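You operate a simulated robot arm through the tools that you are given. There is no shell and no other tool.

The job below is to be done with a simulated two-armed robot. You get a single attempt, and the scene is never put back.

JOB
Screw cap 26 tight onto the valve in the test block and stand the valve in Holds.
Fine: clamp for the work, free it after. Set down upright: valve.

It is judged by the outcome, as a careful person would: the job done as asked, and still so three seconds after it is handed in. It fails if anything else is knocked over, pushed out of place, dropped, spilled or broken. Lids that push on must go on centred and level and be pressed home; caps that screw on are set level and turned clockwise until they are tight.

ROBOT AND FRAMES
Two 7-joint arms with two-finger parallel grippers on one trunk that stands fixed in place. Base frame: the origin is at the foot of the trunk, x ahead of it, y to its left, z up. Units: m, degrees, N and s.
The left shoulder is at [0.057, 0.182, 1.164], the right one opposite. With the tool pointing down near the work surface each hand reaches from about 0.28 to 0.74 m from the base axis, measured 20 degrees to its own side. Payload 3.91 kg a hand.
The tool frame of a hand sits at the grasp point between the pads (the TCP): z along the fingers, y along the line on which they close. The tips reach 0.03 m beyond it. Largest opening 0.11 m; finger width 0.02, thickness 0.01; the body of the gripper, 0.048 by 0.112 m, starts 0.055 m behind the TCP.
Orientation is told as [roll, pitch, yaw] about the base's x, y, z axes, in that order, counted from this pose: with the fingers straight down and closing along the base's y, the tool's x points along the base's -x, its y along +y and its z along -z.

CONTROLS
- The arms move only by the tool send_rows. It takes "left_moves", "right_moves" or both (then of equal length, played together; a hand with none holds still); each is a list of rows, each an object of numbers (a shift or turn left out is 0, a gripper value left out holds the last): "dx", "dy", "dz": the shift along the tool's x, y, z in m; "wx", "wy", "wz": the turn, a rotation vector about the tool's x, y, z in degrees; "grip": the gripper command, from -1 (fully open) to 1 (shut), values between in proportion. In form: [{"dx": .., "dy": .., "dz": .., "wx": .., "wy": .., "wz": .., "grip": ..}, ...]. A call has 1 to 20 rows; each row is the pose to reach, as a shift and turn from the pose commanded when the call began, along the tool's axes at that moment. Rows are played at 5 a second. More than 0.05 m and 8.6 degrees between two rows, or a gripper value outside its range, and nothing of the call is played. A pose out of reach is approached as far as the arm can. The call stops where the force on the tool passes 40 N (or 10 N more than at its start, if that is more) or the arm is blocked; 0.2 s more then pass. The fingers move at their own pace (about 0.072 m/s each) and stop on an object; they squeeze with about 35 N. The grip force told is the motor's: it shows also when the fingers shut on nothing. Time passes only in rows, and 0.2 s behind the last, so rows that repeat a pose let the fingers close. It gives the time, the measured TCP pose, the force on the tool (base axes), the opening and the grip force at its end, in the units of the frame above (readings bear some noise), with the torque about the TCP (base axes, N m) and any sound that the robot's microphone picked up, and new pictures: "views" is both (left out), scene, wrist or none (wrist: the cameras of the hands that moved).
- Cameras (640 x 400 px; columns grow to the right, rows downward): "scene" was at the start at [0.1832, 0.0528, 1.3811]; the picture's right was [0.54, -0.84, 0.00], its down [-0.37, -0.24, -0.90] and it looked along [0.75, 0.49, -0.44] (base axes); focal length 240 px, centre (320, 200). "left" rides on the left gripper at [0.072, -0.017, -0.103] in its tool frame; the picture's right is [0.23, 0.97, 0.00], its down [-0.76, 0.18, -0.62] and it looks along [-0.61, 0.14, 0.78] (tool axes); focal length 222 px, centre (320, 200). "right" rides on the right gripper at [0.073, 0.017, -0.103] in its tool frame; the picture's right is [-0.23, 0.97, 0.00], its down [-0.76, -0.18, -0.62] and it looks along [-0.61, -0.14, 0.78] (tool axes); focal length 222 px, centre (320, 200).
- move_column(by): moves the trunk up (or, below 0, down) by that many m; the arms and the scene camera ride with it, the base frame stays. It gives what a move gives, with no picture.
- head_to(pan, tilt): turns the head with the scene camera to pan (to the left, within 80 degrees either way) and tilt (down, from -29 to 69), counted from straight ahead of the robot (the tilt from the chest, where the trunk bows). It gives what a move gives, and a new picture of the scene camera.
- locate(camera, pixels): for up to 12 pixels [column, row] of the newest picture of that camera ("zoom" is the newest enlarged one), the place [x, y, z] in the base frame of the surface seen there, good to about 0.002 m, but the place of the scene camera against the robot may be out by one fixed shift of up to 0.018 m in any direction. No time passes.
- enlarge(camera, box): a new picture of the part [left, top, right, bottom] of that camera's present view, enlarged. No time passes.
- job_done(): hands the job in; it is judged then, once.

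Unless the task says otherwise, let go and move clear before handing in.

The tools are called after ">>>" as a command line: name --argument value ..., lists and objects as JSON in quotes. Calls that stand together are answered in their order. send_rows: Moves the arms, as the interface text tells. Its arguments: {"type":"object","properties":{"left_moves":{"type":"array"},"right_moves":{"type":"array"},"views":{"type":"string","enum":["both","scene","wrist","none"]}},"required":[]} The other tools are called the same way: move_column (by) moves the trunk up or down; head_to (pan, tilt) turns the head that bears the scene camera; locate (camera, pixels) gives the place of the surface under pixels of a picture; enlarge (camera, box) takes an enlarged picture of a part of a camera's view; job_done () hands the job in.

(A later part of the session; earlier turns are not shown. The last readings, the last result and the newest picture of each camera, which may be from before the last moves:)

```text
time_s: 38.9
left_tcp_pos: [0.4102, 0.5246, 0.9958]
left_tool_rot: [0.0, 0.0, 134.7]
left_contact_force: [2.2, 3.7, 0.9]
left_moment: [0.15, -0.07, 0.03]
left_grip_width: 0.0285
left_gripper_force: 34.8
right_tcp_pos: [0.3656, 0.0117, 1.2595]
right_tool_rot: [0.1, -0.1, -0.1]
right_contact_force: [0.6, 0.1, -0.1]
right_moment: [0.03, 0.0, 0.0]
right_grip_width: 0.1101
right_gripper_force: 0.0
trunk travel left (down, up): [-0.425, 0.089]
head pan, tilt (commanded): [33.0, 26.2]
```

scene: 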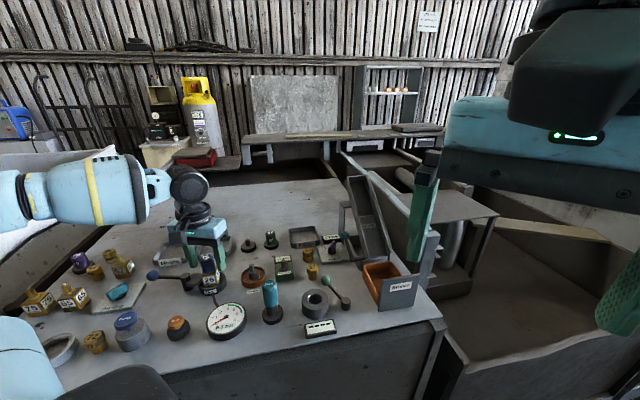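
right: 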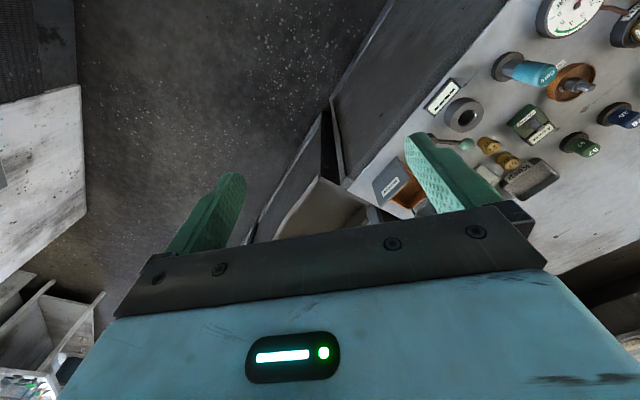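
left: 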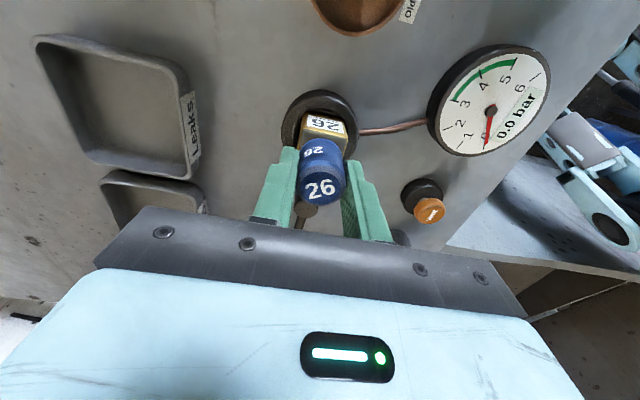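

The grip is good, with about a 4 N sideways pull along tool -y. I'll relieve it by 1.4 mm and turn clockwise 24°, then read the torque.

>>> send_rows --left_moves '[{"dy": -0.0014, "grip": 1}, {"dy": -0.0014, "wz": 4, "grip": 1}, {"dy": -0.0014, "wz": 8, "grip": 1}, {"dy": -0.0014, "wz": 12, "grip": 1}, {"dy": -0.0014, "wz": 16, "grip": 1}]' --views "wrist"

>>> enlarge --camera "left" --box '[285, 155, 349, 215]'

```text
time_s: 40.1
left_tcp_pos: [0.4097, 0.5238, 0.9959]
left_tool_rot: [0.1, 0.2, 118.7]
left_contact_force: [-1.3, -2.5, -0.2]
left_moment: [0.01, 0.01, 0.36]
left_grip_width: 0.0288
left_gripper_force: 35.2
right_tcp_pos: [0.3657, 0.0116, 1.2594]
right_tool_rot: [0.1, 0.0, -0.1]
right_contact_force: [-0.5, -0.3, 0.3]
right_moment: [0.0, 0.0, -0.02]
right_grip_width: 0.1099
right_gripper_force: 0.0
trunk travel left (down, up): [-0.425, 0.089]
head pan, tilt (commanded): [33.0, 26.2]
```

left: 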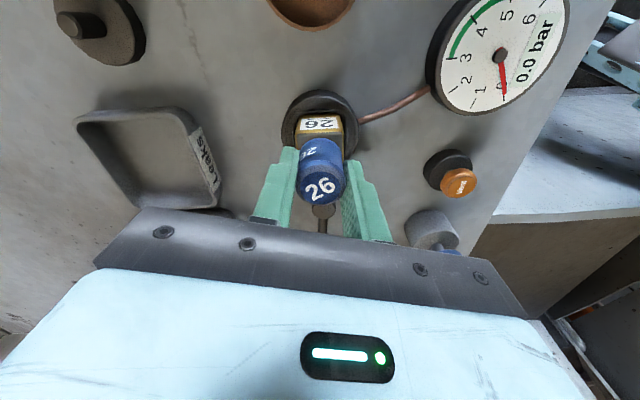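

```text
6.67 times, centred on (317, 185) of left
```

zoom: 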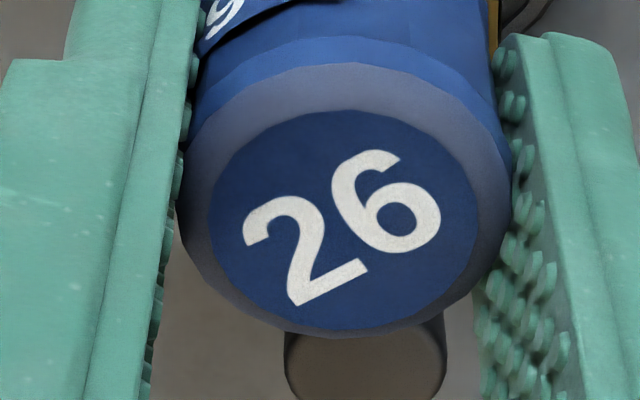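

The cap slipped in the fingers rather than turning, with torque at 0.36 N m, so it seems seated. I'll turn a bit more to see whether the torque peaks higher or the cap moves.

>>> send_rows --left_moves '[{"wz": 6, "grip": 1}, {"wz": 12, "grip": 1}, {"wz": 18, "grip": 1}, {"wz": 24, "grip": 1}, {"wz": 30, "grip": 1}]' --views "wrist"

>>> enlarge --camera "left" --box '[270, 85, 366, 215]'

>>> enlarge --camera "scene" --box '[194, 245, 226, 285]'

```text
time_s: 41.3
left_tcp_pos: [0.4094, 0.5247, 0.9958]
left_tool_rot: [-0.1, 0.1, 88.7]
left_contact_force: [1.1, 0.5, 0.2]
left_moment: [0.01, 0.0, 0.33]
left_grip_width: 0.0284
left_gripper_force: 34.6
right_tcp_pos: [0.3652, 0.0115, 1.2593]
right_tool_rot: [0.1, 0.0, -0.1]
right_contact_force: [0.6, 0.1, -0.2]
right_moment: [0.02, -0.02, 0.04]
right_grip_width: 0.1101
right_gripper_force: 0.1
trunk travel left (down, up): [-0.425, 0.089]
head pan, tilt (commanded): [33.0, 26.2]
```

left: 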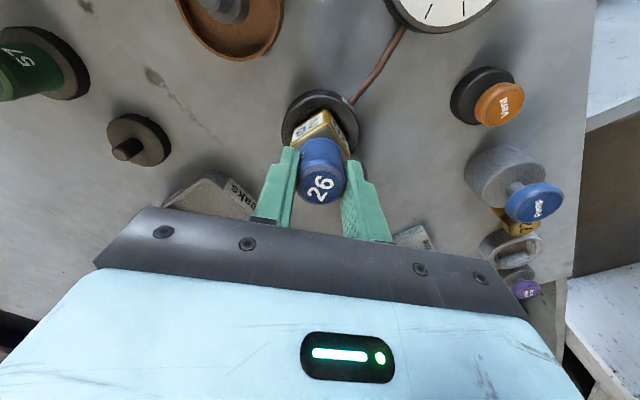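

```text
3.08 times, centred on (318, 150) of left
```

zoom: 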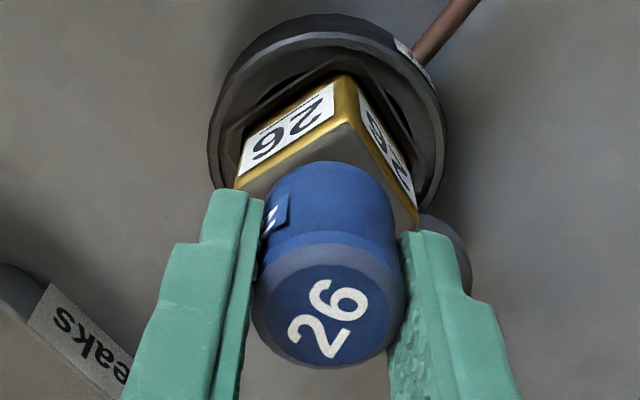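

```text
10.00 times, centred on (210, 265) of scene
```

zoom: 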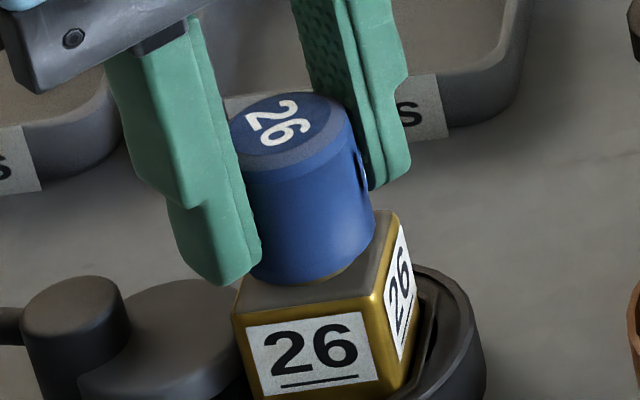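

In the scene view the cap hasn't turned at all and the torque holds at about 0.35 N m. Its bottom (0.998 - 0.0355 ≈ 0.9625) rests on the collar at 0.961, so it is tight and level. I'll release it and rise straight up.

>>> send_rows --left_moves '[{"grip": -0.09}, {"grip": -0.09}, {"grip": -0.09}, {"dz": -0.03, "grip": -0.09}, {"dz": -0.06, "grip": -0.09}, {"dz": -0.09, "grip": -0.09}, {"dz": -0.09, "grip": -0.09}]' --views "both"

>>> enlarge --camera "scene" --box '[165, 235, 245, 305]'

```text
time_s: 42.9
left_tcp_pos: [0.4115, 0.526, 1.0852]
left_tool_rot: [0.1, 0.2, 88.7]
left_contact_force: [0.0, -0.3, -0.3]
left_moment: [-0.02, -0.01, 0.01]
left_grip_width: 0.06
left_gripper_force: 0.0
right_tcp_pos: [0.3655, 0.0115, 1.2606]
right_tool_rot: [0.1, 0.0, -0.2]
right_contact_force: [0.5, 0.3, 0.2]
right_moment: [0.02, 0.01, 0.0]
right_grip_width: 0.11
right_gripper_force: 0.0
trunk travel left (down, up): [-0.425, 0.089]
head pan, tilt (commanded): [33.0, 26.2]
```

scene: 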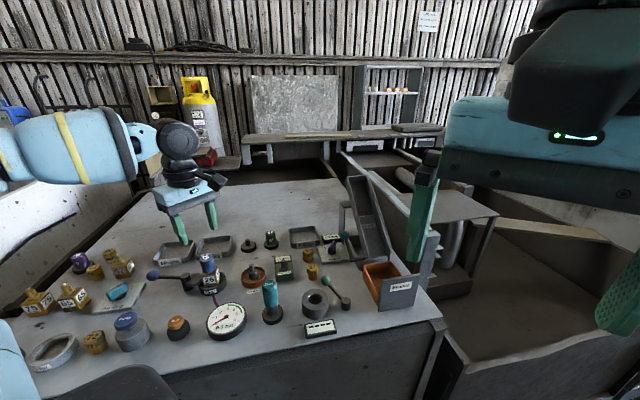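
left: 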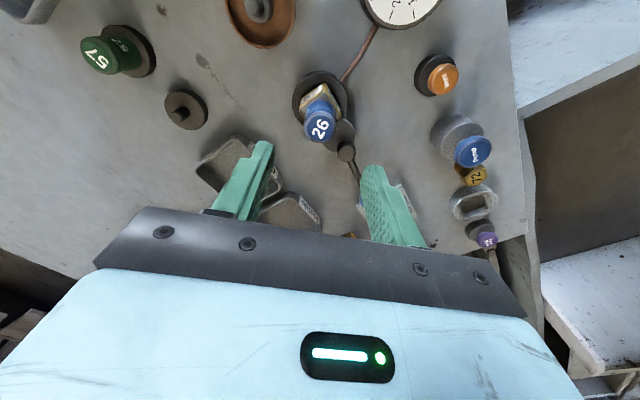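

```text
5.71 times, centred on (205, 270) of scene
```

zoom: 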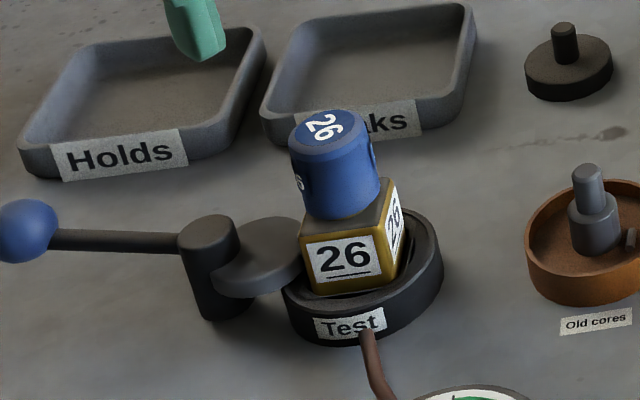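

The cap stays on and looks level. Before swinging the lever back, I'll check the positions and heights of parts near the lever: Vent, Pump and the Air line plate.

>>> locate --camera "left" --pixels '[[443, 80], [430, 70], [473, 152], [450, 130], [473, 176], [345, 152], [318, 128], [405, 195], [395, 19]]'

>>> locate --camera "scene" --pixels '[[153, 275], [118, 292], [140, 283], [145, 296], [125, 320], [178, 322], [201, 273], [185, 277], [176, 260], [190, 257], [160, 255], [95, 272]]'

```text
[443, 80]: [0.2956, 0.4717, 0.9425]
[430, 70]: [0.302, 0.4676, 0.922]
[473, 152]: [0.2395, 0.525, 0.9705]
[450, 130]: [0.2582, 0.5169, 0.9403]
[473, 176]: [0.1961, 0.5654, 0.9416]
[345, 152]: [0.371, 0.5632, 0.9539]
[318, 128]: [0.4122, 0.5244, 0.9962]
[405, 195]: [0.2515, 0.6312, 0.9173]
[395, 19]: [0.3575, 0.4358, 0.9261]
```

```text
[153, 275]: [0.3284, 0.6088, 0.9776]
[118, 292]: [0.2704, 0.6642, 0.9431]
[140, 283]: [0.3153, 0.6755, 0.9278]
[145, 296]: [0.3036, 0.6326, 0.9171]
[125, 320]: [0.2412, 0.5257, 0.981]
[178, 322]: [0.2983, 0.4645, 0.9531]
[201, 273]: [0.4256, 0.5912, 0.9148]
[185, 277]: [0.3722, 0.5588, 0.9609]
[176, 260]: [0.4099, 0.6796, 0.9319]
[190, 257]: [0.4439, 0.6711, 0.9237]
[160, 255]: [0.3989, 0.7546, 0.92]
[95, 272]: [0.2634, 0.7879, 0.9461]
```

The area near the lever's clockwise return path is clear: Pump is at (0.24, 0.525) and the Air line handle at (0.27, 0.664). I'll close the fingers and go above the far side of the ball.

>>> send_rows --left_moves '[{"dx": -0.01, "dy": 0.02, "wz": 7.3, "grip": 1}, {"dx": -0.02, "dy": 0.04, "wz": 14.6, "grip": 1}, {"dx": -0.03, "dy": 0.06, "wz": 21.9, "grip": 1}, {"dx": -0.04, "dy": 0.08, "wz": 29.2, "grip": 1}, {"dx": -0.05, "dy": 0.1, "dz": 0.01, "wz": 36.5, "grip": 1}, {"dx": -0.0608, "dy": 0.1179, "dz": 0.03, "wz": 43.7, "grip": 1}, {"dx": -0.0608, "dy": 0.1179, "dz": 0.03, "wz": 43.7, "grip": 1}]' --views "both"

```text
time_s: 44.5
left_tcp_pos: [0.2941, 0.5864, 1.0575]
left_tool_rot: [-0.1, 0.1, 45.0]
left_contact_force: [-0.3, -0.2, 0.1]
left_moment: [0.02, 0.01, 0.0]
left_grip_width: 0.0002
left_gripper_force: 35.2
right_tcp_pos: [0.3659, 0.0115, 1.2581]
right_tool_rot: [0.1, 0.1, 0.0]
right_contact_force: [-0.5, 0.4, 0.6]
right_moment: [-0.03, 0.04, 0.0]
right_grip_width: 0.11
right_gripper_force: 0.1
trunk travel left (down, up): [-0.425, 0.089]
head pan, tilt (commanded): [33.0, 26.2]
```

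scene: 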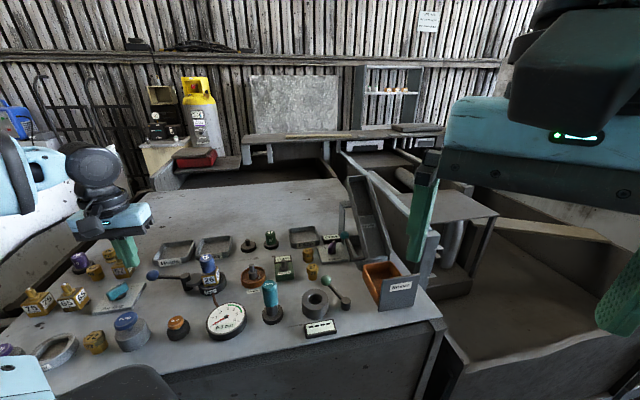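
left: 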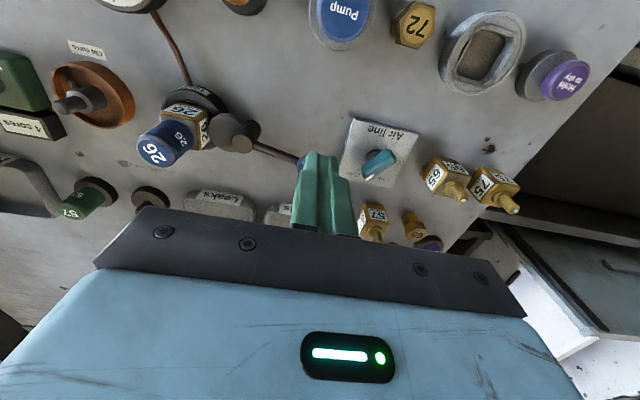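

The ball peeks out behind the finger post at about (302,160). I'll enlarge to check its lateral position before descending.

>>> enlarge --camera "left" --box '[220, 110, 380, 230]'

>>> locate --camera "left" --pixels '[[301, 159], [299, 163], [304, 155], [234, 135], [270, 149], [288, 156], [155, 150], [300, 155]]'

```text
3.33 times, centred on (300, 170) of left
```

zoom: 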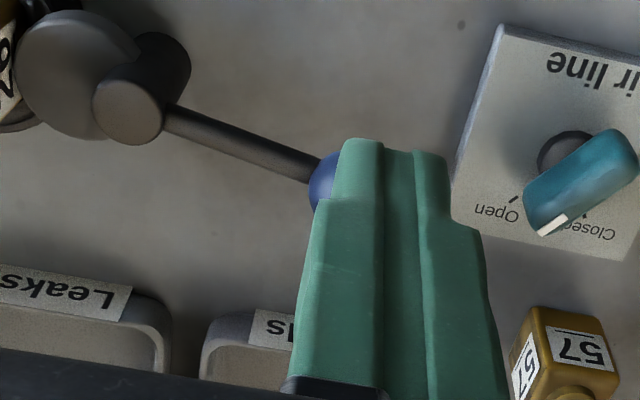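

```text
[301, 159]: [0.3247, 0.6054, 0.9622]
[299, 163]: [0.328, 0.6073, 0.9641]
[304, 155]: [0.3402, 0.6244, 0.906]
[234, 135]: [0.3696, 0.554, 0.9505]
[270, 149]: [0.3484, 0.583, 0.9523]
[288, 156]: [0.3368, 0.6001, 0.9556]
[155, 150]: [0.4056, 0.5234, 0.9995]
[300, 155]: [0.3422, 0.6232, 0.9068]
```

The ball centre lies within about 5 mm of the post's line, with about 15 mm of clearance. I'll descend straight down beside it.

>>> send_rows --left_moves '[{"dy": -0.002, "dz": 0.03, "grip": 1}, {"dy": -0.002, "dz": 0.06, "grip": 1}, {"dy": -0.002, "dz": 0.09, "grip": 1}, {"dy": -0.002, "dz": 0.09, "grip": 1}]' --views "both"

```text
time_s: 45.5
left_tcp_pos: [0.2944, 0.5866, 0.9666]
left_tool_rot: [0.1, 0.2, 45.2]
left_contact_force: [-1.5, -0.2, 0.2]
left_moment: [-0.01, -0.01, 0.03]
left_grip_width: 0.0002
left_gripper_force: 34.6
right_tcp_pos: [0.365, 0.0121, 1.2591]
right_tool_rot: [0.1, -0.1, -0.2]
right_contact_force: [-0.1, -1.0, -0.5]
right_moment: [0.0, 0.0, 0.01]
right_grip_width: 0.1102
right_gripper_force: 0.0
trunk travel left (down, up): [-0.425, 0.089]
head pan, tilt (commanded): [33.0, 26.2]
```

scene: 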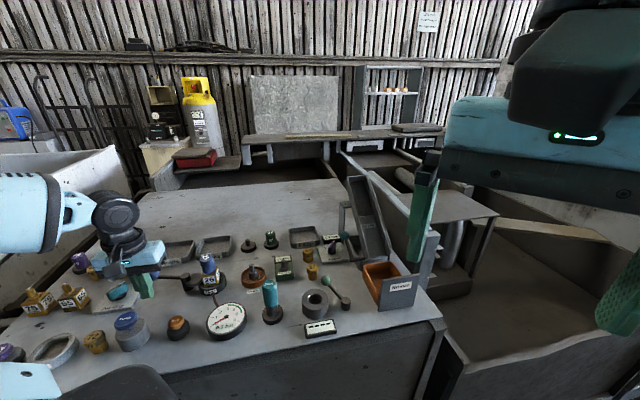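
left: 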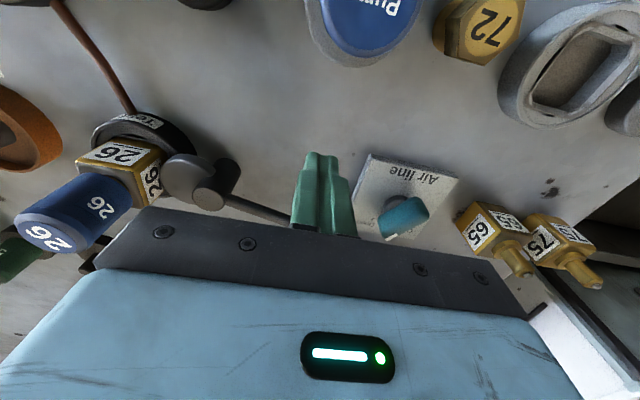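

The post is beside the ball with no contact. I'll push the lever clockwise along its arc to about 95°, releasing the clamp.

>>> send_rows --left_moves '[{"dx": -0.008, "dy": 0.002, "wz": 0, "grip": 1}, {"dx": -0.015, "dy": 0.0033, "wz": 0, "grip": 1}, {"dx": -0.021, "dy": 0.0049, "wz": 5.2, "grip": 1}, {"dx": -0.0275, "dy": 0.006, "wz": 10.2, "grip": 1}, {"dx": -0.0339, "dy": 0.0065, "wz": 15.2, "grip": 1}, {"dx": -0.0404, "dy": 0.0064, "wz": 20.2, "grip": 1}, {"dx": -0.047, "dy": 0.0058, "wz": 25.2, "grip": 1}, {"dx": -0.0534, "dy": 0.0046, "wz": 30.2, "grip": 1}, {"dx": -0.0596, "dy": 0.0028, "wz": 35.2, "grip": 1}, {"dx": -0.0657, "dy": 0.0004, "wz": 40.2, "grip": 1}]' --views "both"

```text
time_s: 47.7
left_tcp_pos: [0.3409, 0.633, 0.9651]
left_tool_rot: [-0.1, 0.0, 4.7]
left_contact_force: [-0.3, -1.0, -0.8]
left_moment: [0.03, 0.03, -0.02]
left_grip_width: 0.0001
left_gripper_force: 35.3
right_tcp_pos: [0.3658, 0.0116, 1.2599]
right_tool_rot: [0.0, 0.0, -0.1]
right_contact_force: [1.3, 0.2, 0.6]
right_moment: [0.02, -0.03, 0.01]
right_grip_width: 0.1101
right_gripper_force: 0.1
trunk travel left (down, up): [-0.425, 0.089]
head pan, tilt (commanded): [33.0, 26.2]
```

scene: 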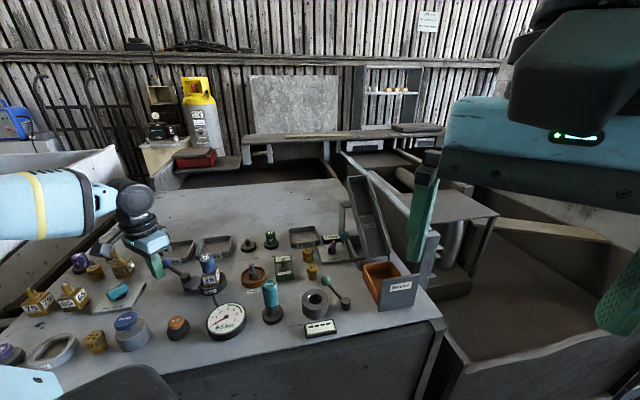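
left: 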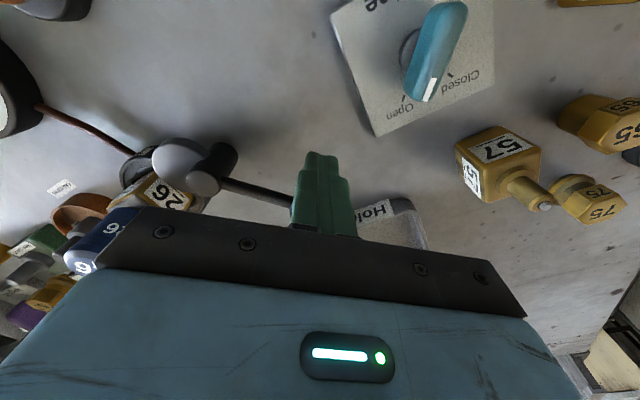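

The lever swings freely and the clamp disc is turning away from the valve. I'll finish the swing to its original open position at about 51°.

>>> send_rows --left_moves '[{"dx": -0.0058, "dy": 0.0023, "wz": 4.7, "grip": 1}, {"dx": -0.0122, "dy": 0.0035, "wz": 9.7, "grip": 1}, {"dx": -0.0187, "dy": 0.004, "wz": 14.7, "grip": 1}, {"dx": -0.0253, "dy": 0.004, "wz": 19.7, "grip": 1}, {"dx": -0.0318, "dy": 0.0034, "wz": 24.7, "grip": 1}, {"dx": -0.0382, "dy": 0.0023, "wz": 29.7, "grip": 1}, {"dx": -0.0445, "dy": 0.0006, "wz": 34.7, "grip": 1}, {"dx": -0.0506, "dy": -0.0017, "wz": 39.7, "grip": 1}, {"dx": -0.0554, "dy": -0.0038, "wz": 43.7, "grip": 1}]' --views "both"

```text
time_s: 49.7
left_tcp_pos: [0.3959, 0.6337, 0.9648]
left_tool_rot: [-0.2, -0.1, -38.9]
left_contact_force: [0.5, -0.4, -0.4]
left_moment: [0.02, 0.0, -0.02]
left_grip_width: 0.0
left_gripper_force: 35.0
right_tcp_pos: [0.366, 0.0115, 1.2576]
right_tool_rot: [0.1, 0.0, -0.2]
right_contact_force: [-0.2, -0.1, 0.4]
right_moment: [0.02, -0.05, -0.02]
right_grip_width: 0.11
right_gripper_force: 0.1
trunk travel left (down, up): [-0.425, 0.089]
head pan, tilt (commanded): [33.0, 26.2]
```

scene: 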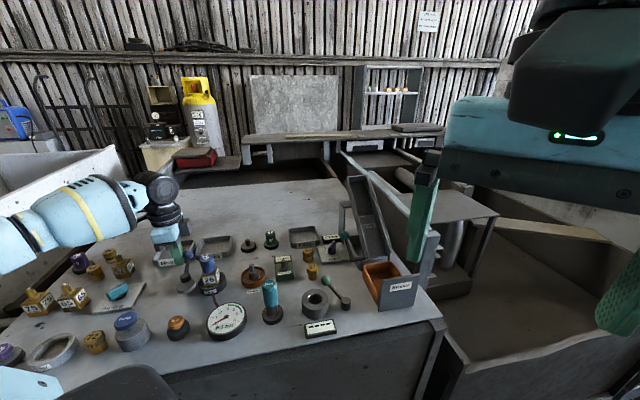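
left: 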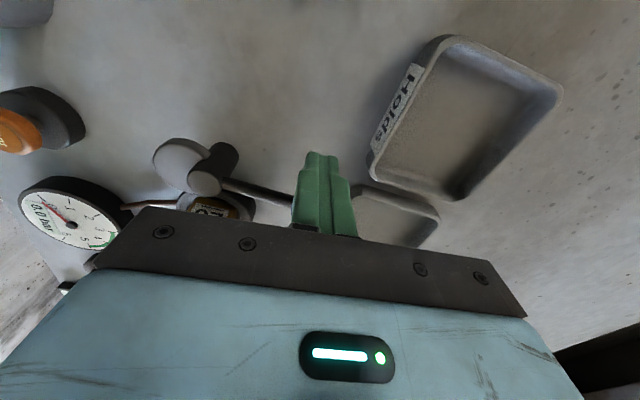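

The lever is back at its open position, with the disc turned away at (182,163). I'll back off from the ball and rise.

>>> send_rows --left_moves '[{"dx": 0.012, "grip": 1}, {"dx": 0.012, "dz": -0.03, "grip": 1}, {"dx": 0.012, "dz": -0.065, "grip": 1}, {"dx": 0.012, "dz": -0.1, "grip": 1}, {"dx": 0.012, "dz": -0.12, "grip": 1}, {"dx": 0.012, "dz": -0.12, "grip": 1}]' --views "both"

>>> enlarge --camera "scene" --box '[145, 230, 245, 310]'

```text
time_s: 51.1
left_tcp_pos: [0.3871, 0.6423, 1.0845]
left_tool_rot: [-0.2, -0.1, -38.8]
left_contact_force: [0.3, -0.2, -0.2]
left_moment: [-0.02, -0.03, 0.0]
left_grip_width: 0.0001
left_gripper_force: 34.9
right_tcp_pos: [0.3659, 0.0119, 1.2593]
right_tool_rot: [0.0, 0.0, -0.1]
right_contact_force: [0.2, 0.4, -0.1]
right_moment: [0.01, -0.02, 0.01]
right_grip_width: 0.1101
right_gripper_force: 0.0
trunk travel left (down, up): [-0.425, 0.089]
head pan, tilt (commanded): [33.0, 26.2]
```

scene: 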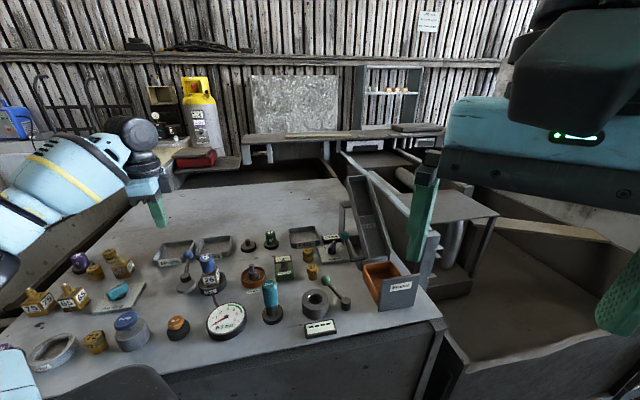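
left: 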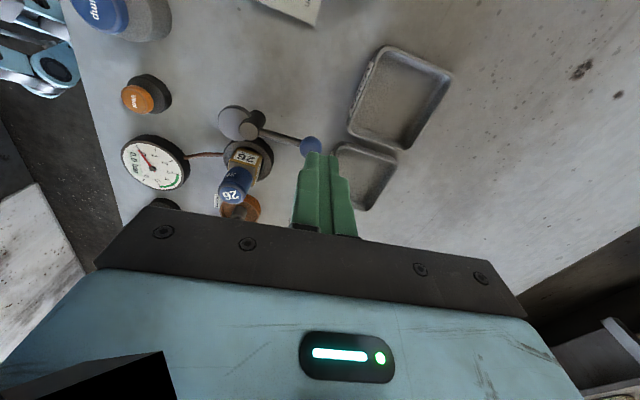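

```text
5.00 times, centred on (195, 270) of scene
```

zoom: 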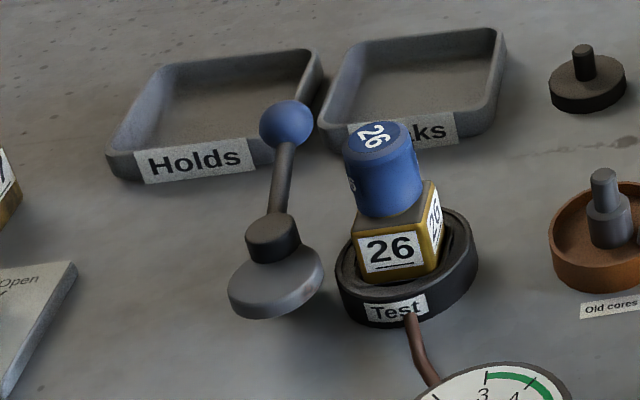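

The clamp is open again and the capped valve stands upright in the block. Next I'll work out the valve body's orientation for gripping its flats, and the Holds tray position.

>>> enlarge --camera "left" --box '[200, 95, 296, 215]'

>>> enlarge --camera "left" --box '[310, 30, 470, 220]'

>>> locate --camera "left" --pixels '[[350, 132], [378, 48], [452, 75], [405, 150], [400, 100], [362, 118], [385, 60], [440, 78], [402, 138], [380, 120], [420, 80], [372, 90]]'

```text
3.33 times, centred on (248, 155) of left
```

zoom: 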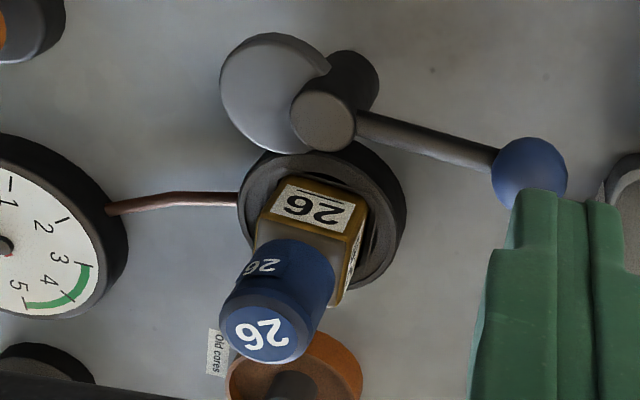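

```text
2.11 times, centred on (390, 125) of left
```

zoom: 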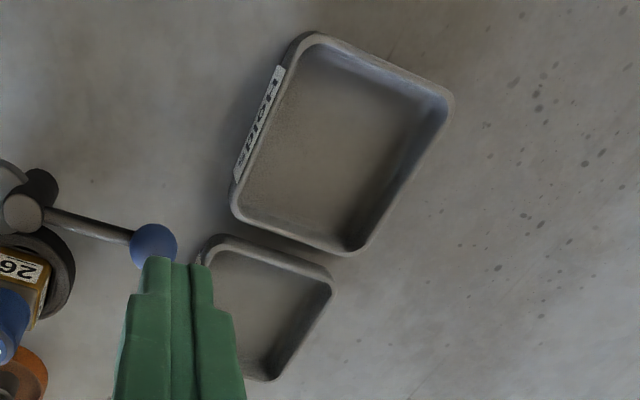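

```text
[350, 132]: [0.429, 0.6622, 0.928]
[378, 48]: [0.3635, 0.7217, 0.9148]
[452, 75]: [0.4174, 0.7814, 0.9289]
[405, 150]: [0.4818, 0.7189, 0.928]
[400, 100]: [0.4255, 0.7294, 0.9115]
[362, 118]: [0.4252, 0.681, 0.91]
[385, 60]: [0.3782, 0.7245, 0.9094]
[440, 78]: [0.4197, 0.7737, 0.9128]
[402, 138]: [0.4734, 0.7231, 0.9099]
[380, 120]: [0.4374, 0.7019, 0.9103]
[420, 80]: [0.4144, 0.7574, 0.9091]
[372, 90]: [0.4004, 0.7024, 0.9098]
```

The Holds tray is centred near (0.423, 0.721), with its floor at 0.910 and rim at 0.928. I'll measure a similar valve on the bench (57) to get the body height and where the bottom is.

>>> enlarge --camera "scene" --box '[65, 240, 145, 300]'

>>> locate --camera "scene" --pixels '[[122, 267], [118, 265], [128, 265], [122, 279], [115, 279], [113, 257], [208, 277], [203, 277], [211, 275], [190, 300], [205, 300], [76, 292]]'

```text
6.67 times, centred on (105, 270) of scene
```

zoom: 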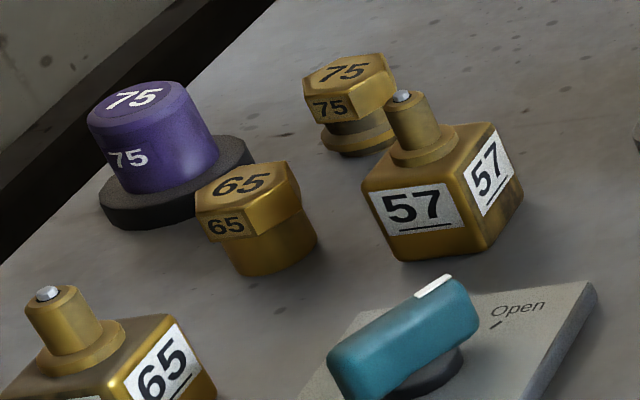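

```text
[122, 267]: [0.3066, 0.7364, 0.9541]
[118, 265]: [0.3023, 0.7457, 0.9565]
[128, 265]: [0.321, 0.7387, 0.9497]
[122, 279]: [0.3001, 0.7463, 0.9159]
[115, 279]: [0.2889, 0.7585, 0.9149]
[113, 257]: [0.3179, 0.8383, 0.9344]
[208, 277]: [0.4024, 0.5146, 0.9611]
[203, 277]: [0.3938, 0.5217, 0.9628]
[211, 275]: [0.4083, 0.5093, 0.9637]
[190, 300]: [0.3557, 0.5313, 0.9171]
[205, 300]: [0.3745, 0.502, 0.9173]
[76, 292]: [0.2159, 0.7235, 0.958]
```

The bench valve's body is about 41 mm high, so valve 26 should drop only about 3.5 mm lower on the tray floor than it is in the block. I'll first check that the hand reaches the tray at the placing yaw, with nothing held.

>>> send_rows --left_moves '[{"dx": 0.005, "dy": 0.025, "dz": 0.0, "wz": 1, "grip": 1}, {"dx": 0.01, "dy": 0.05, "dz": 0.0, "wz": 2, "grip": 0}, {"dx": 0.0196, "dy": 0.0818, "dz": 0.02, "wz": 2.2, "grip": 0}, {"dx": 0.0196, "dy": 0.0818, "dz": 0.04, "wz": 2.2, "grip": 0}, {"dx": 0.0196, "dy": 0.0818, "dz": 0.08, "wz": 2.2, "grip": 0}, {"dx": 0.0196, "dy": 0.0818, "dz": 0.105, "wz": 2.2, "grip": 0}, {"dx": 0.0196, "dy": 0.0818, "dz": 0.105, "wz": 2.2, "grip": 0}]' --views "both"

```text
time_s: 52.7
left_tcp_pos: [0.4232, 0.7184, 0.9798]
left_tool_rot: [-0.1, 0.0, -41.0]
left_contact_force: [-0.5, -0.8, -0.6]
left_moment: [0.0, -0.01, -0.03]
left_grip_width: 0.0548
left_gripper_force: 0.0
right_tcp_pos: [0.3654, 0.0125, 1.2596]
right_tool_rot: [0.2, -0.1, -0.1]
right_contact_force: [0.4, 0.0, 0.3]
right_moment: [-0.01, -0.01, 0.02]
right_grip_width: 0.1102
right_gripper_force: 0.1
trunk travel left (down, up): [-0.425, 0.089]
head pan, tilt (commanded): [33.0, 26.2]
```

scene: 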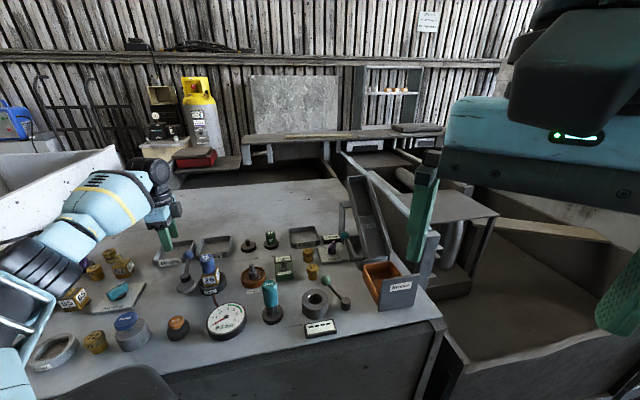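
left: 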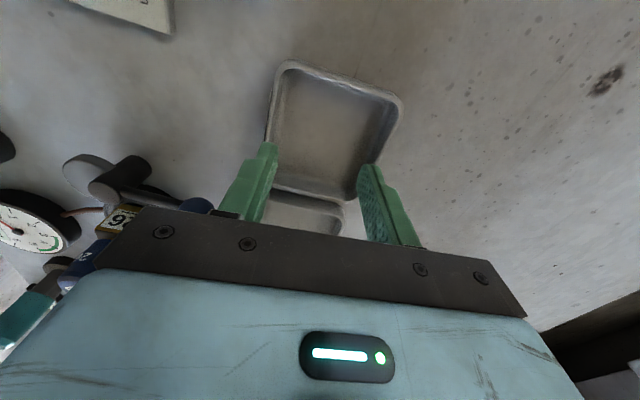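

The tray is reachable and sits under the hand. Now I'll go back over the valve at yaw -41 with the fingers open to 60 mm, staying high over the lever ball.

>>> send_rows --left_moves '[{"dz": -0.05, "grip": -0.09}, {"dz": -0.1, "grip": -0.09}, {"dx": -0.023, "dy": -0.031, "dz": -0.1, "grip": -0.09}, {"dx": -0.046, "dy": -0.062, "dz": -0.1, "grip": -0.09}, {"dx": -0.07, "dy": -0.093, "dz": -0.1, "grip": -0.09}, {"dx": -0.093, "dy": -0.125, "dz": -0.1, "grip": -0.09}, {"dx": -0.1161, "dy": -0.156, "dz": -0.1, "grip": -0.09}, {"dx": -0.1161, "dy": -0.156, "dz": -0.1, "grip": -0.09}]' --views "both"

>>> enlarge --camera "left" --box '[256, 60, 384, 190]'

```text
time_s: 54.5
left_tcp_pos: [0.4087, 0.5238, 1.0815]
left_tool_rot: [-0.3, 0.0, -41.0]
left_contact_force: [0.2, -0.1, 0.0]
left_moment: [0.0, 0.01, 0.02]
left_grip_width: 0.06
left_gripper_force: 0.0
right_tcp_pos: [0.3661, 0.0121, 1.2595]
right_tool_rot: [0.1, 0.0, -0.1]
right_contact_force: [0.2, 0.5, -0.1]
right_moment: [-0.03, 0.03, 0.0]
right_grip_width: 0.1099
right_gripper_force: 0.0
trunk travel left (down, up): [-0.425, 0.089]
head pan, tilt (commanded): [33.0, 26.2]
```

scene: 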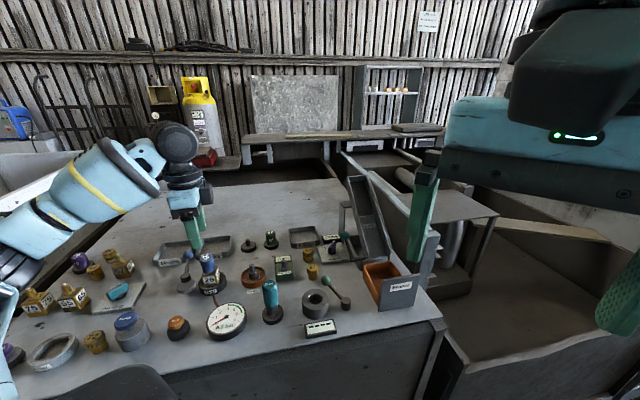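
left: 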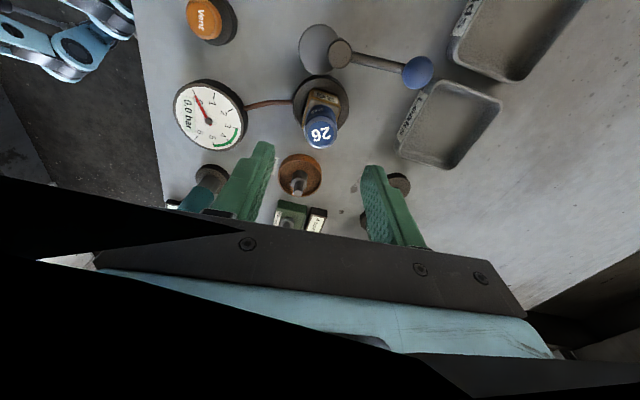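

```text
3.08 times, centred on (320, 125) of left
```

zoom: 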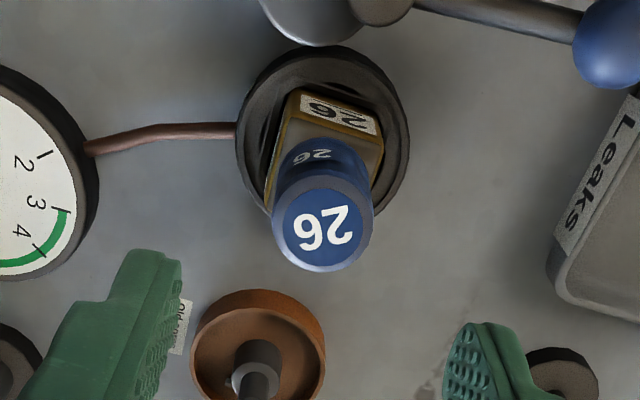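

I'll enlarge the valve body further and locate its top edges to match the grip angle.

>>> enlarge --camera "left" --box '[296, 85, 352, 130]'

>>> locate --camera "left" --pixels '[[311, 96], [316, 97], [322, 99], [328, 101], [334, 103], [339, 105], [308, 104], [306, 111], [304, 118], [339, 110], [338, 116], [320, 106]]'

```text
8.89 times, centred on (324, 108) of left
```

zoom: 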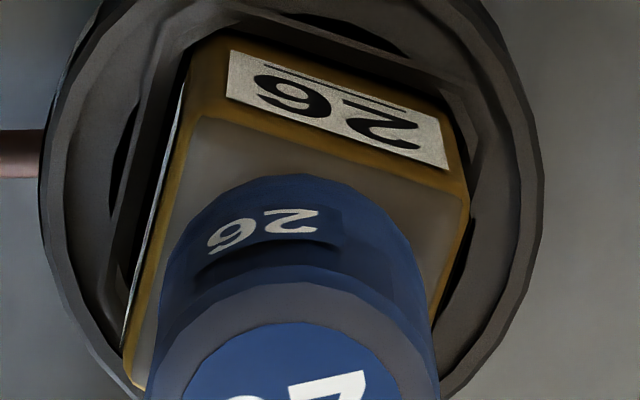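

```text
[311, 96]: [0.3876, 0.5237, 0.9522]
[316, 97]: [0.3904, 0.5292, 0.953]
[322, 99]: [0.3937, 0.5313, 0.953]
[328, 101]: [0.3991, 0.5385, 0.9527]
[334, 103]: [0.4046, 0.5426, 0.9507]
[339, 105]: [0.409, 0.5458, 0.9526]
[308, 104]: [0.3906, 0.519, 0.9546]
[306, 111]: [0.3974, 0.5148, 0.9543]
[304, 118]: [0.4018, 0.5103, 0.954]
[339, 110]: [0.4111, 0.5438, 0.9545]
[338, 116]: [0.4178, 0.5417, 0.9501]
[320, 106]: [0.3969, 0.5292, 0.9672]
```

The body's flats run at about 45.5°, so I'll turn 3.5° clockwise and descend around the cap, stopping partway to check clearance.

>>> send_rows --left_moves '[{"dz": 0.03, "wz": 3.5, "grip": -0.09}, {"dz": 0.06, "wz": 3.5, "grip": -0.09}, {"dz": 0.08, "wz": 3.5, "grip": -0.09}, {"dz": 0.08, "wz": 3.5, "grip": -0.09}]' --views "both"

>>> enlarge --camera "scene" --box '[180, 240, 236, 300]'

>>> enlarge --camera "left" --box '[240, 80, 400, 230]'

```text
time_s: 55.5
left_tcp_pos: [0.4098, 0.5239, 1.0017]
left_tool_rot: [0.0, 0.0, -44.5]
left_contact_force: [0.5, -0.1, 0.2]
left_moment: [-0.01, 0.02, 0.03]
left_grip_width: 0.0599
left_gripper_force: 0.1
right_tcp_pos: [0.366, 0.0128, 1.2591]
right_tool_rot: [0.1, -0.1, -0.2]
right_contact_force: [-0.3, 0.1, 0.4]
right_moment: [-0.05, 0.01, 0.0]
right_grip_width: 0.1099
right_gripper_force: 0.1
trunk travel left (down, up): [-0.425, 0.089]
head pan, tilt (commanded): [33.0, 26.2]
```

scene: 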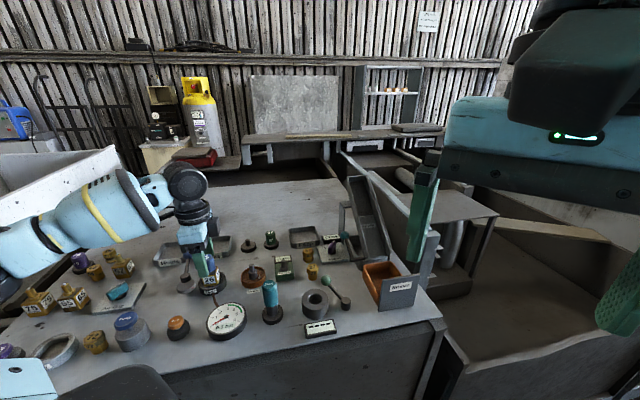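
left: 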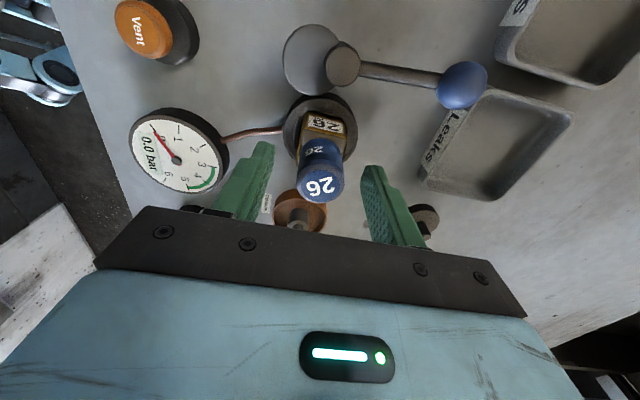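

```text
6.67 times, centred on (208, 270) of scene
```

zoom: 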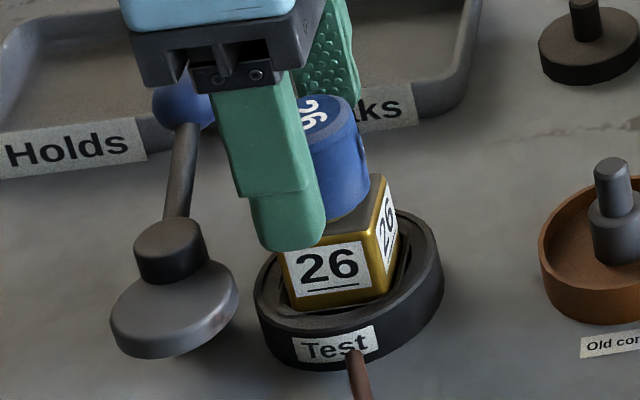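

```text
2.67 times, centred on (320, 155) of left
```

zoom: 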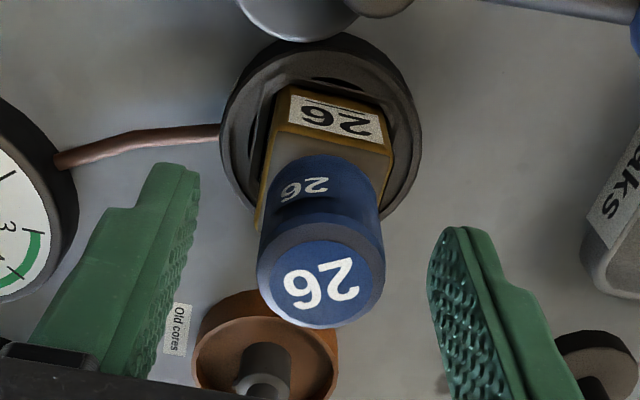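

The cap is centred between the open fingers with clearance to everything. I'll descend the rest of the way around the body.

>>> send_rows --left_moves '[{"dz": 0.015, "grip": -0.09}, {"dz": 0.03, "grip": -0.09}, {"dz": 0.0385, "grip": -0.09}, {"dz": 0.0385, "grip": -0.09}]' --views "both"

>>> enlarge --camera "scene" --box '[180, 240, 236, 300]'

>>> enlarge --camera "left" --box '[240, 80, 400, 230]'

```text
time_s: 56.5
left_tcp_pos: [0.4079, 0.5245, 0.963]
left_tool_rot: [-0.1, -0.1, -44.5]
left_contact_force: [-0.3, 0.6, -0.4]
left_moment: [0.01, 0.02, -0.01]
left_grip_width: 0.06
left_gripper_force: 0.1
right_tcp_pos: [0.365, 0.0114, 1.259]
right_tool_rot: [0.1, -0.1, -0.1]
right_contact_force: [-0.3, -0.1, 0.2]
right_moment: [-0.01, 0.0, 0.03]
right_grip_width: 0.1098
right_gripper_force: 0.1
trunk travel left (down, up): [-0.425, 0.089]
head pan, tilt (commanded): [33.0, 26.2]
```

scene: 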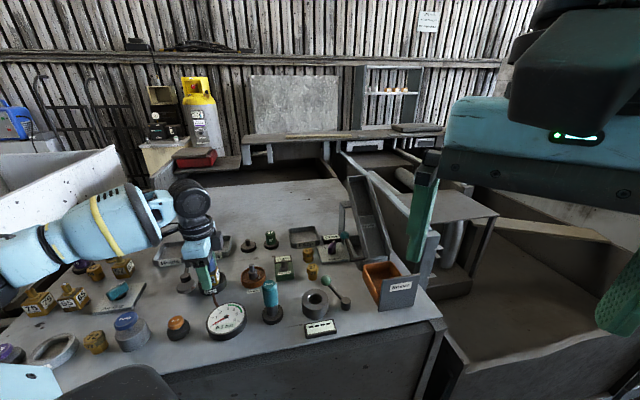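
left: 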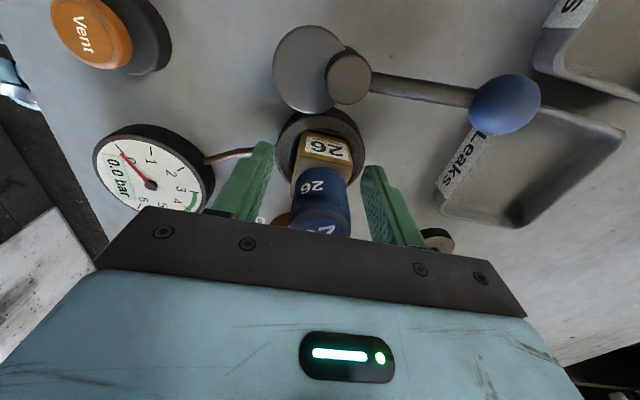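

```text
6.67 times, centred on (208, 270) of scene
```

zoom: 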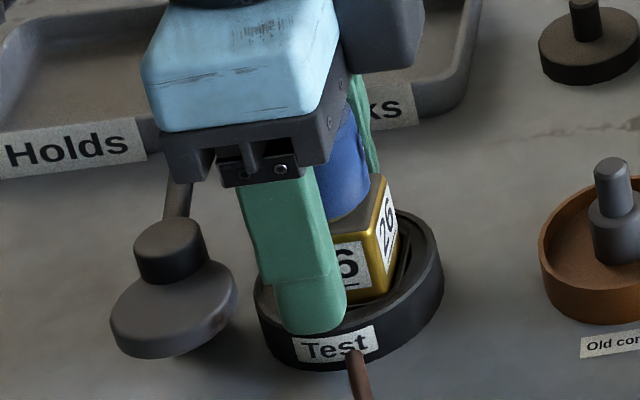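

```text
2.67 times, centred on (320, 155) of left
```

zoom: 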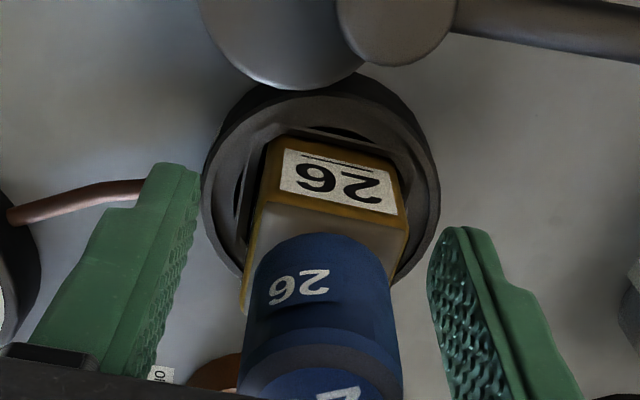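

The body is between the fingers with no contact. I'll close on it and check the grip.

>>> send_rows --left_moves '[{"grip": 0.2}, {"grip": 0.35}, {"grip": 1}, {"grip": 1}, {"grip": 1}]' --views "both"

>>> enlarge --camera "scene" --box '[180, 240, 236, 300]'

>>> enlarge --camera "left" --box '[240, 80, 400, 230]'

```text
time_s: 57.7
left_tcp_pos: [0.4085, 0.5244, 0.9634]
left_tool_rot: [-0.1, 0.1, -44.6]
left_contact_force: [-0.2, 1.5, 0.1]
left_moment: [0.04, -0.01, 0.01]
left_grip_width: 0.0337
left_gripper_force: 35.1
right_tcp_pos: [0.365, 0.0123, 1.2585]
right_tool_rot: [0.1, -0.1, -0.1]
right_contact_force: [-0.2, 0.8, 0.8]
right_moment: [-0.02, 0.0, 0.01]
right_grip_width: 0.11
right_gripper_force: 0.1
trunk travel left (down, up): [-0.425, 0.089]
head pan, tilt (commanded): [33.0, 26.2]
```

scene: 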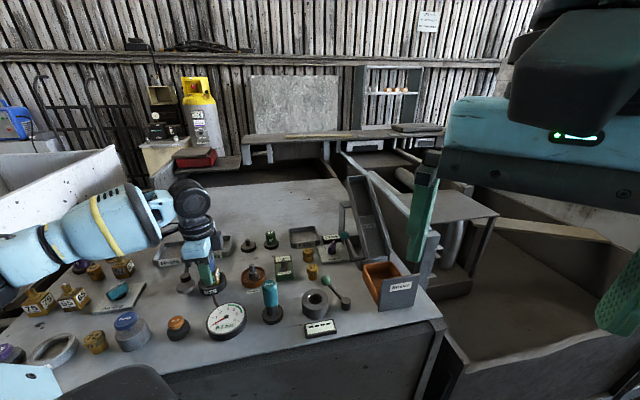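
left: 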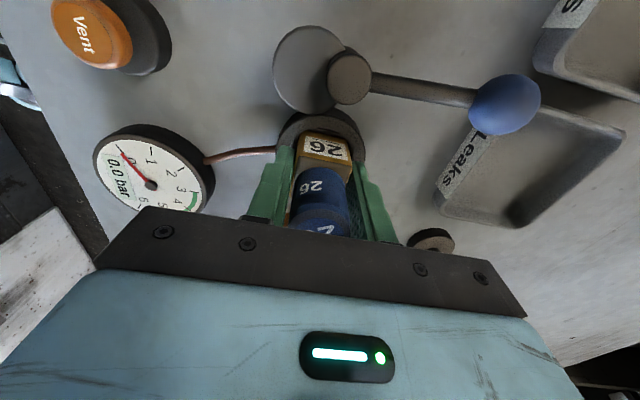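

```text
6.67 times, centred on (208, 270) of scene
```

zoom: 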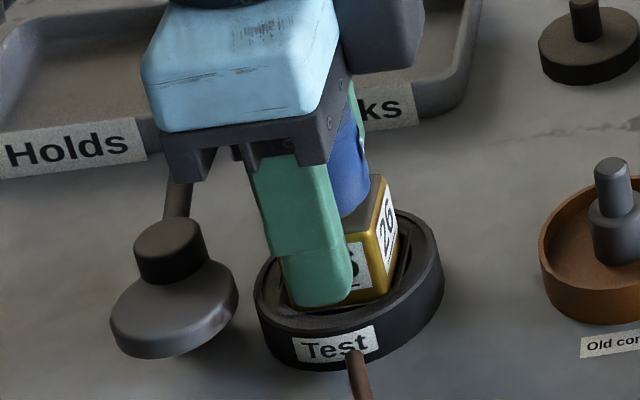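

```text
2.67 times, centred on (320, 155) of left
```

zoom: 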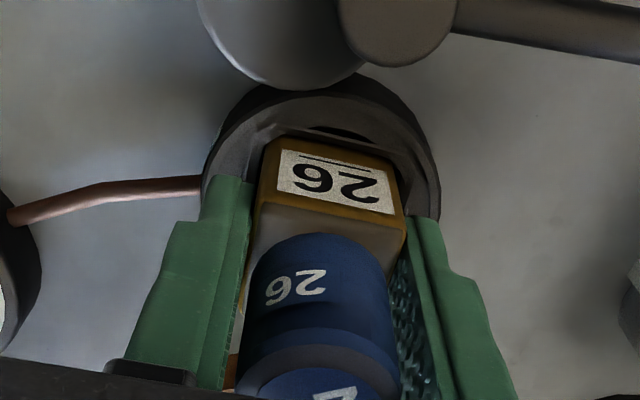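

The grip width is 33.7 mm on the body flats with little side force. I'll lift straight up slowly, then higher to clear the lever ball.

>>> send_rows --left_moves '[{"dz": -0.004, "grip": 1}, {"dz": -0.008, "grip": 1}, {"dz": -0.014, "grip": 1}, {"dz": -0.02, "grip": 1}, {"dz": -0.03, "grip": 1}, {"dz": -0.045, "grip": 1}, {"dz": -0.06, "grip": 1}, {"dz": -0.075, "grip": 1}, {"dz": -0.09, "grip": 1}, {"dz": -0.09, "grip": 1}]' --views "both"

>>> enlarge --camera "scene" --box '[170, 210, 240, 300]'

>>> enlarge --camera "left" --box '[240, 80, 400, 230]'

```text
time_s: 59.9
left_tcp_pos: [0.4078, 0.5241, 1.0524]
left_tool_rot: [-0.1, -0.2, -44.5]
left_contact_force: [0.4, 0.1, -2.9]
left_moment: [-0.02, 0.01, 0.04]
left_grip_width: 0.0338
left_gripper_force: 35.1
right_tcp_pos: [0.3656, 0.0117, 1.2586]
right_tool_rot: [0.1, 0.0, -0.1]
right_contact_force: [0.1, -0.4, -0.9]
right_moment: [-0.02, 0.02, -0.02]
right_grip_width: 0.1099
right_gripper_force: 0.1
trunk travel left (down, up): [-0.425, 0.089]
head pan, tilt (commanded): [33.0, 26.2]
```

scene: 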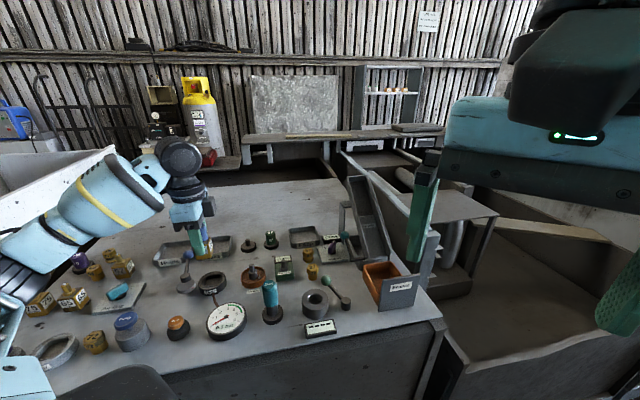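
left: 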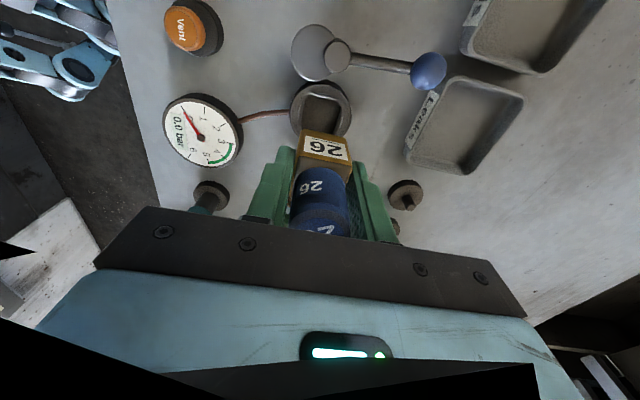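

```text
4.44 times, centred on (205, 255) of scene
```

zoom: 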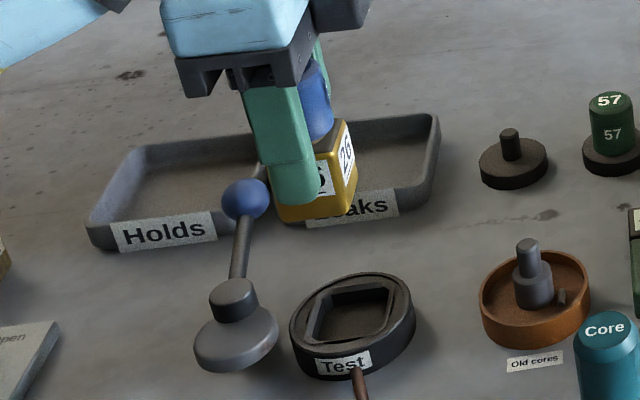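

```text
2.67 times, centred on (320, 155) of left
```

zoom: 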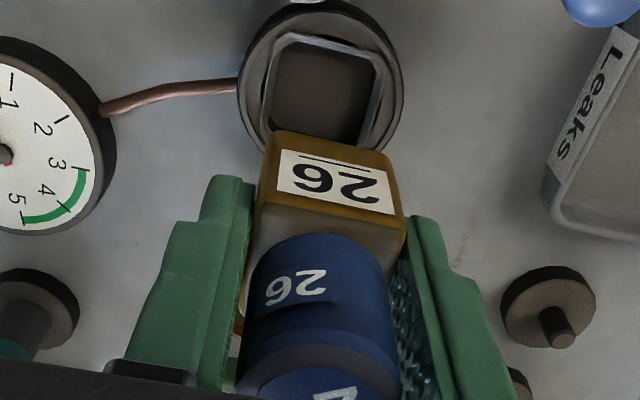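

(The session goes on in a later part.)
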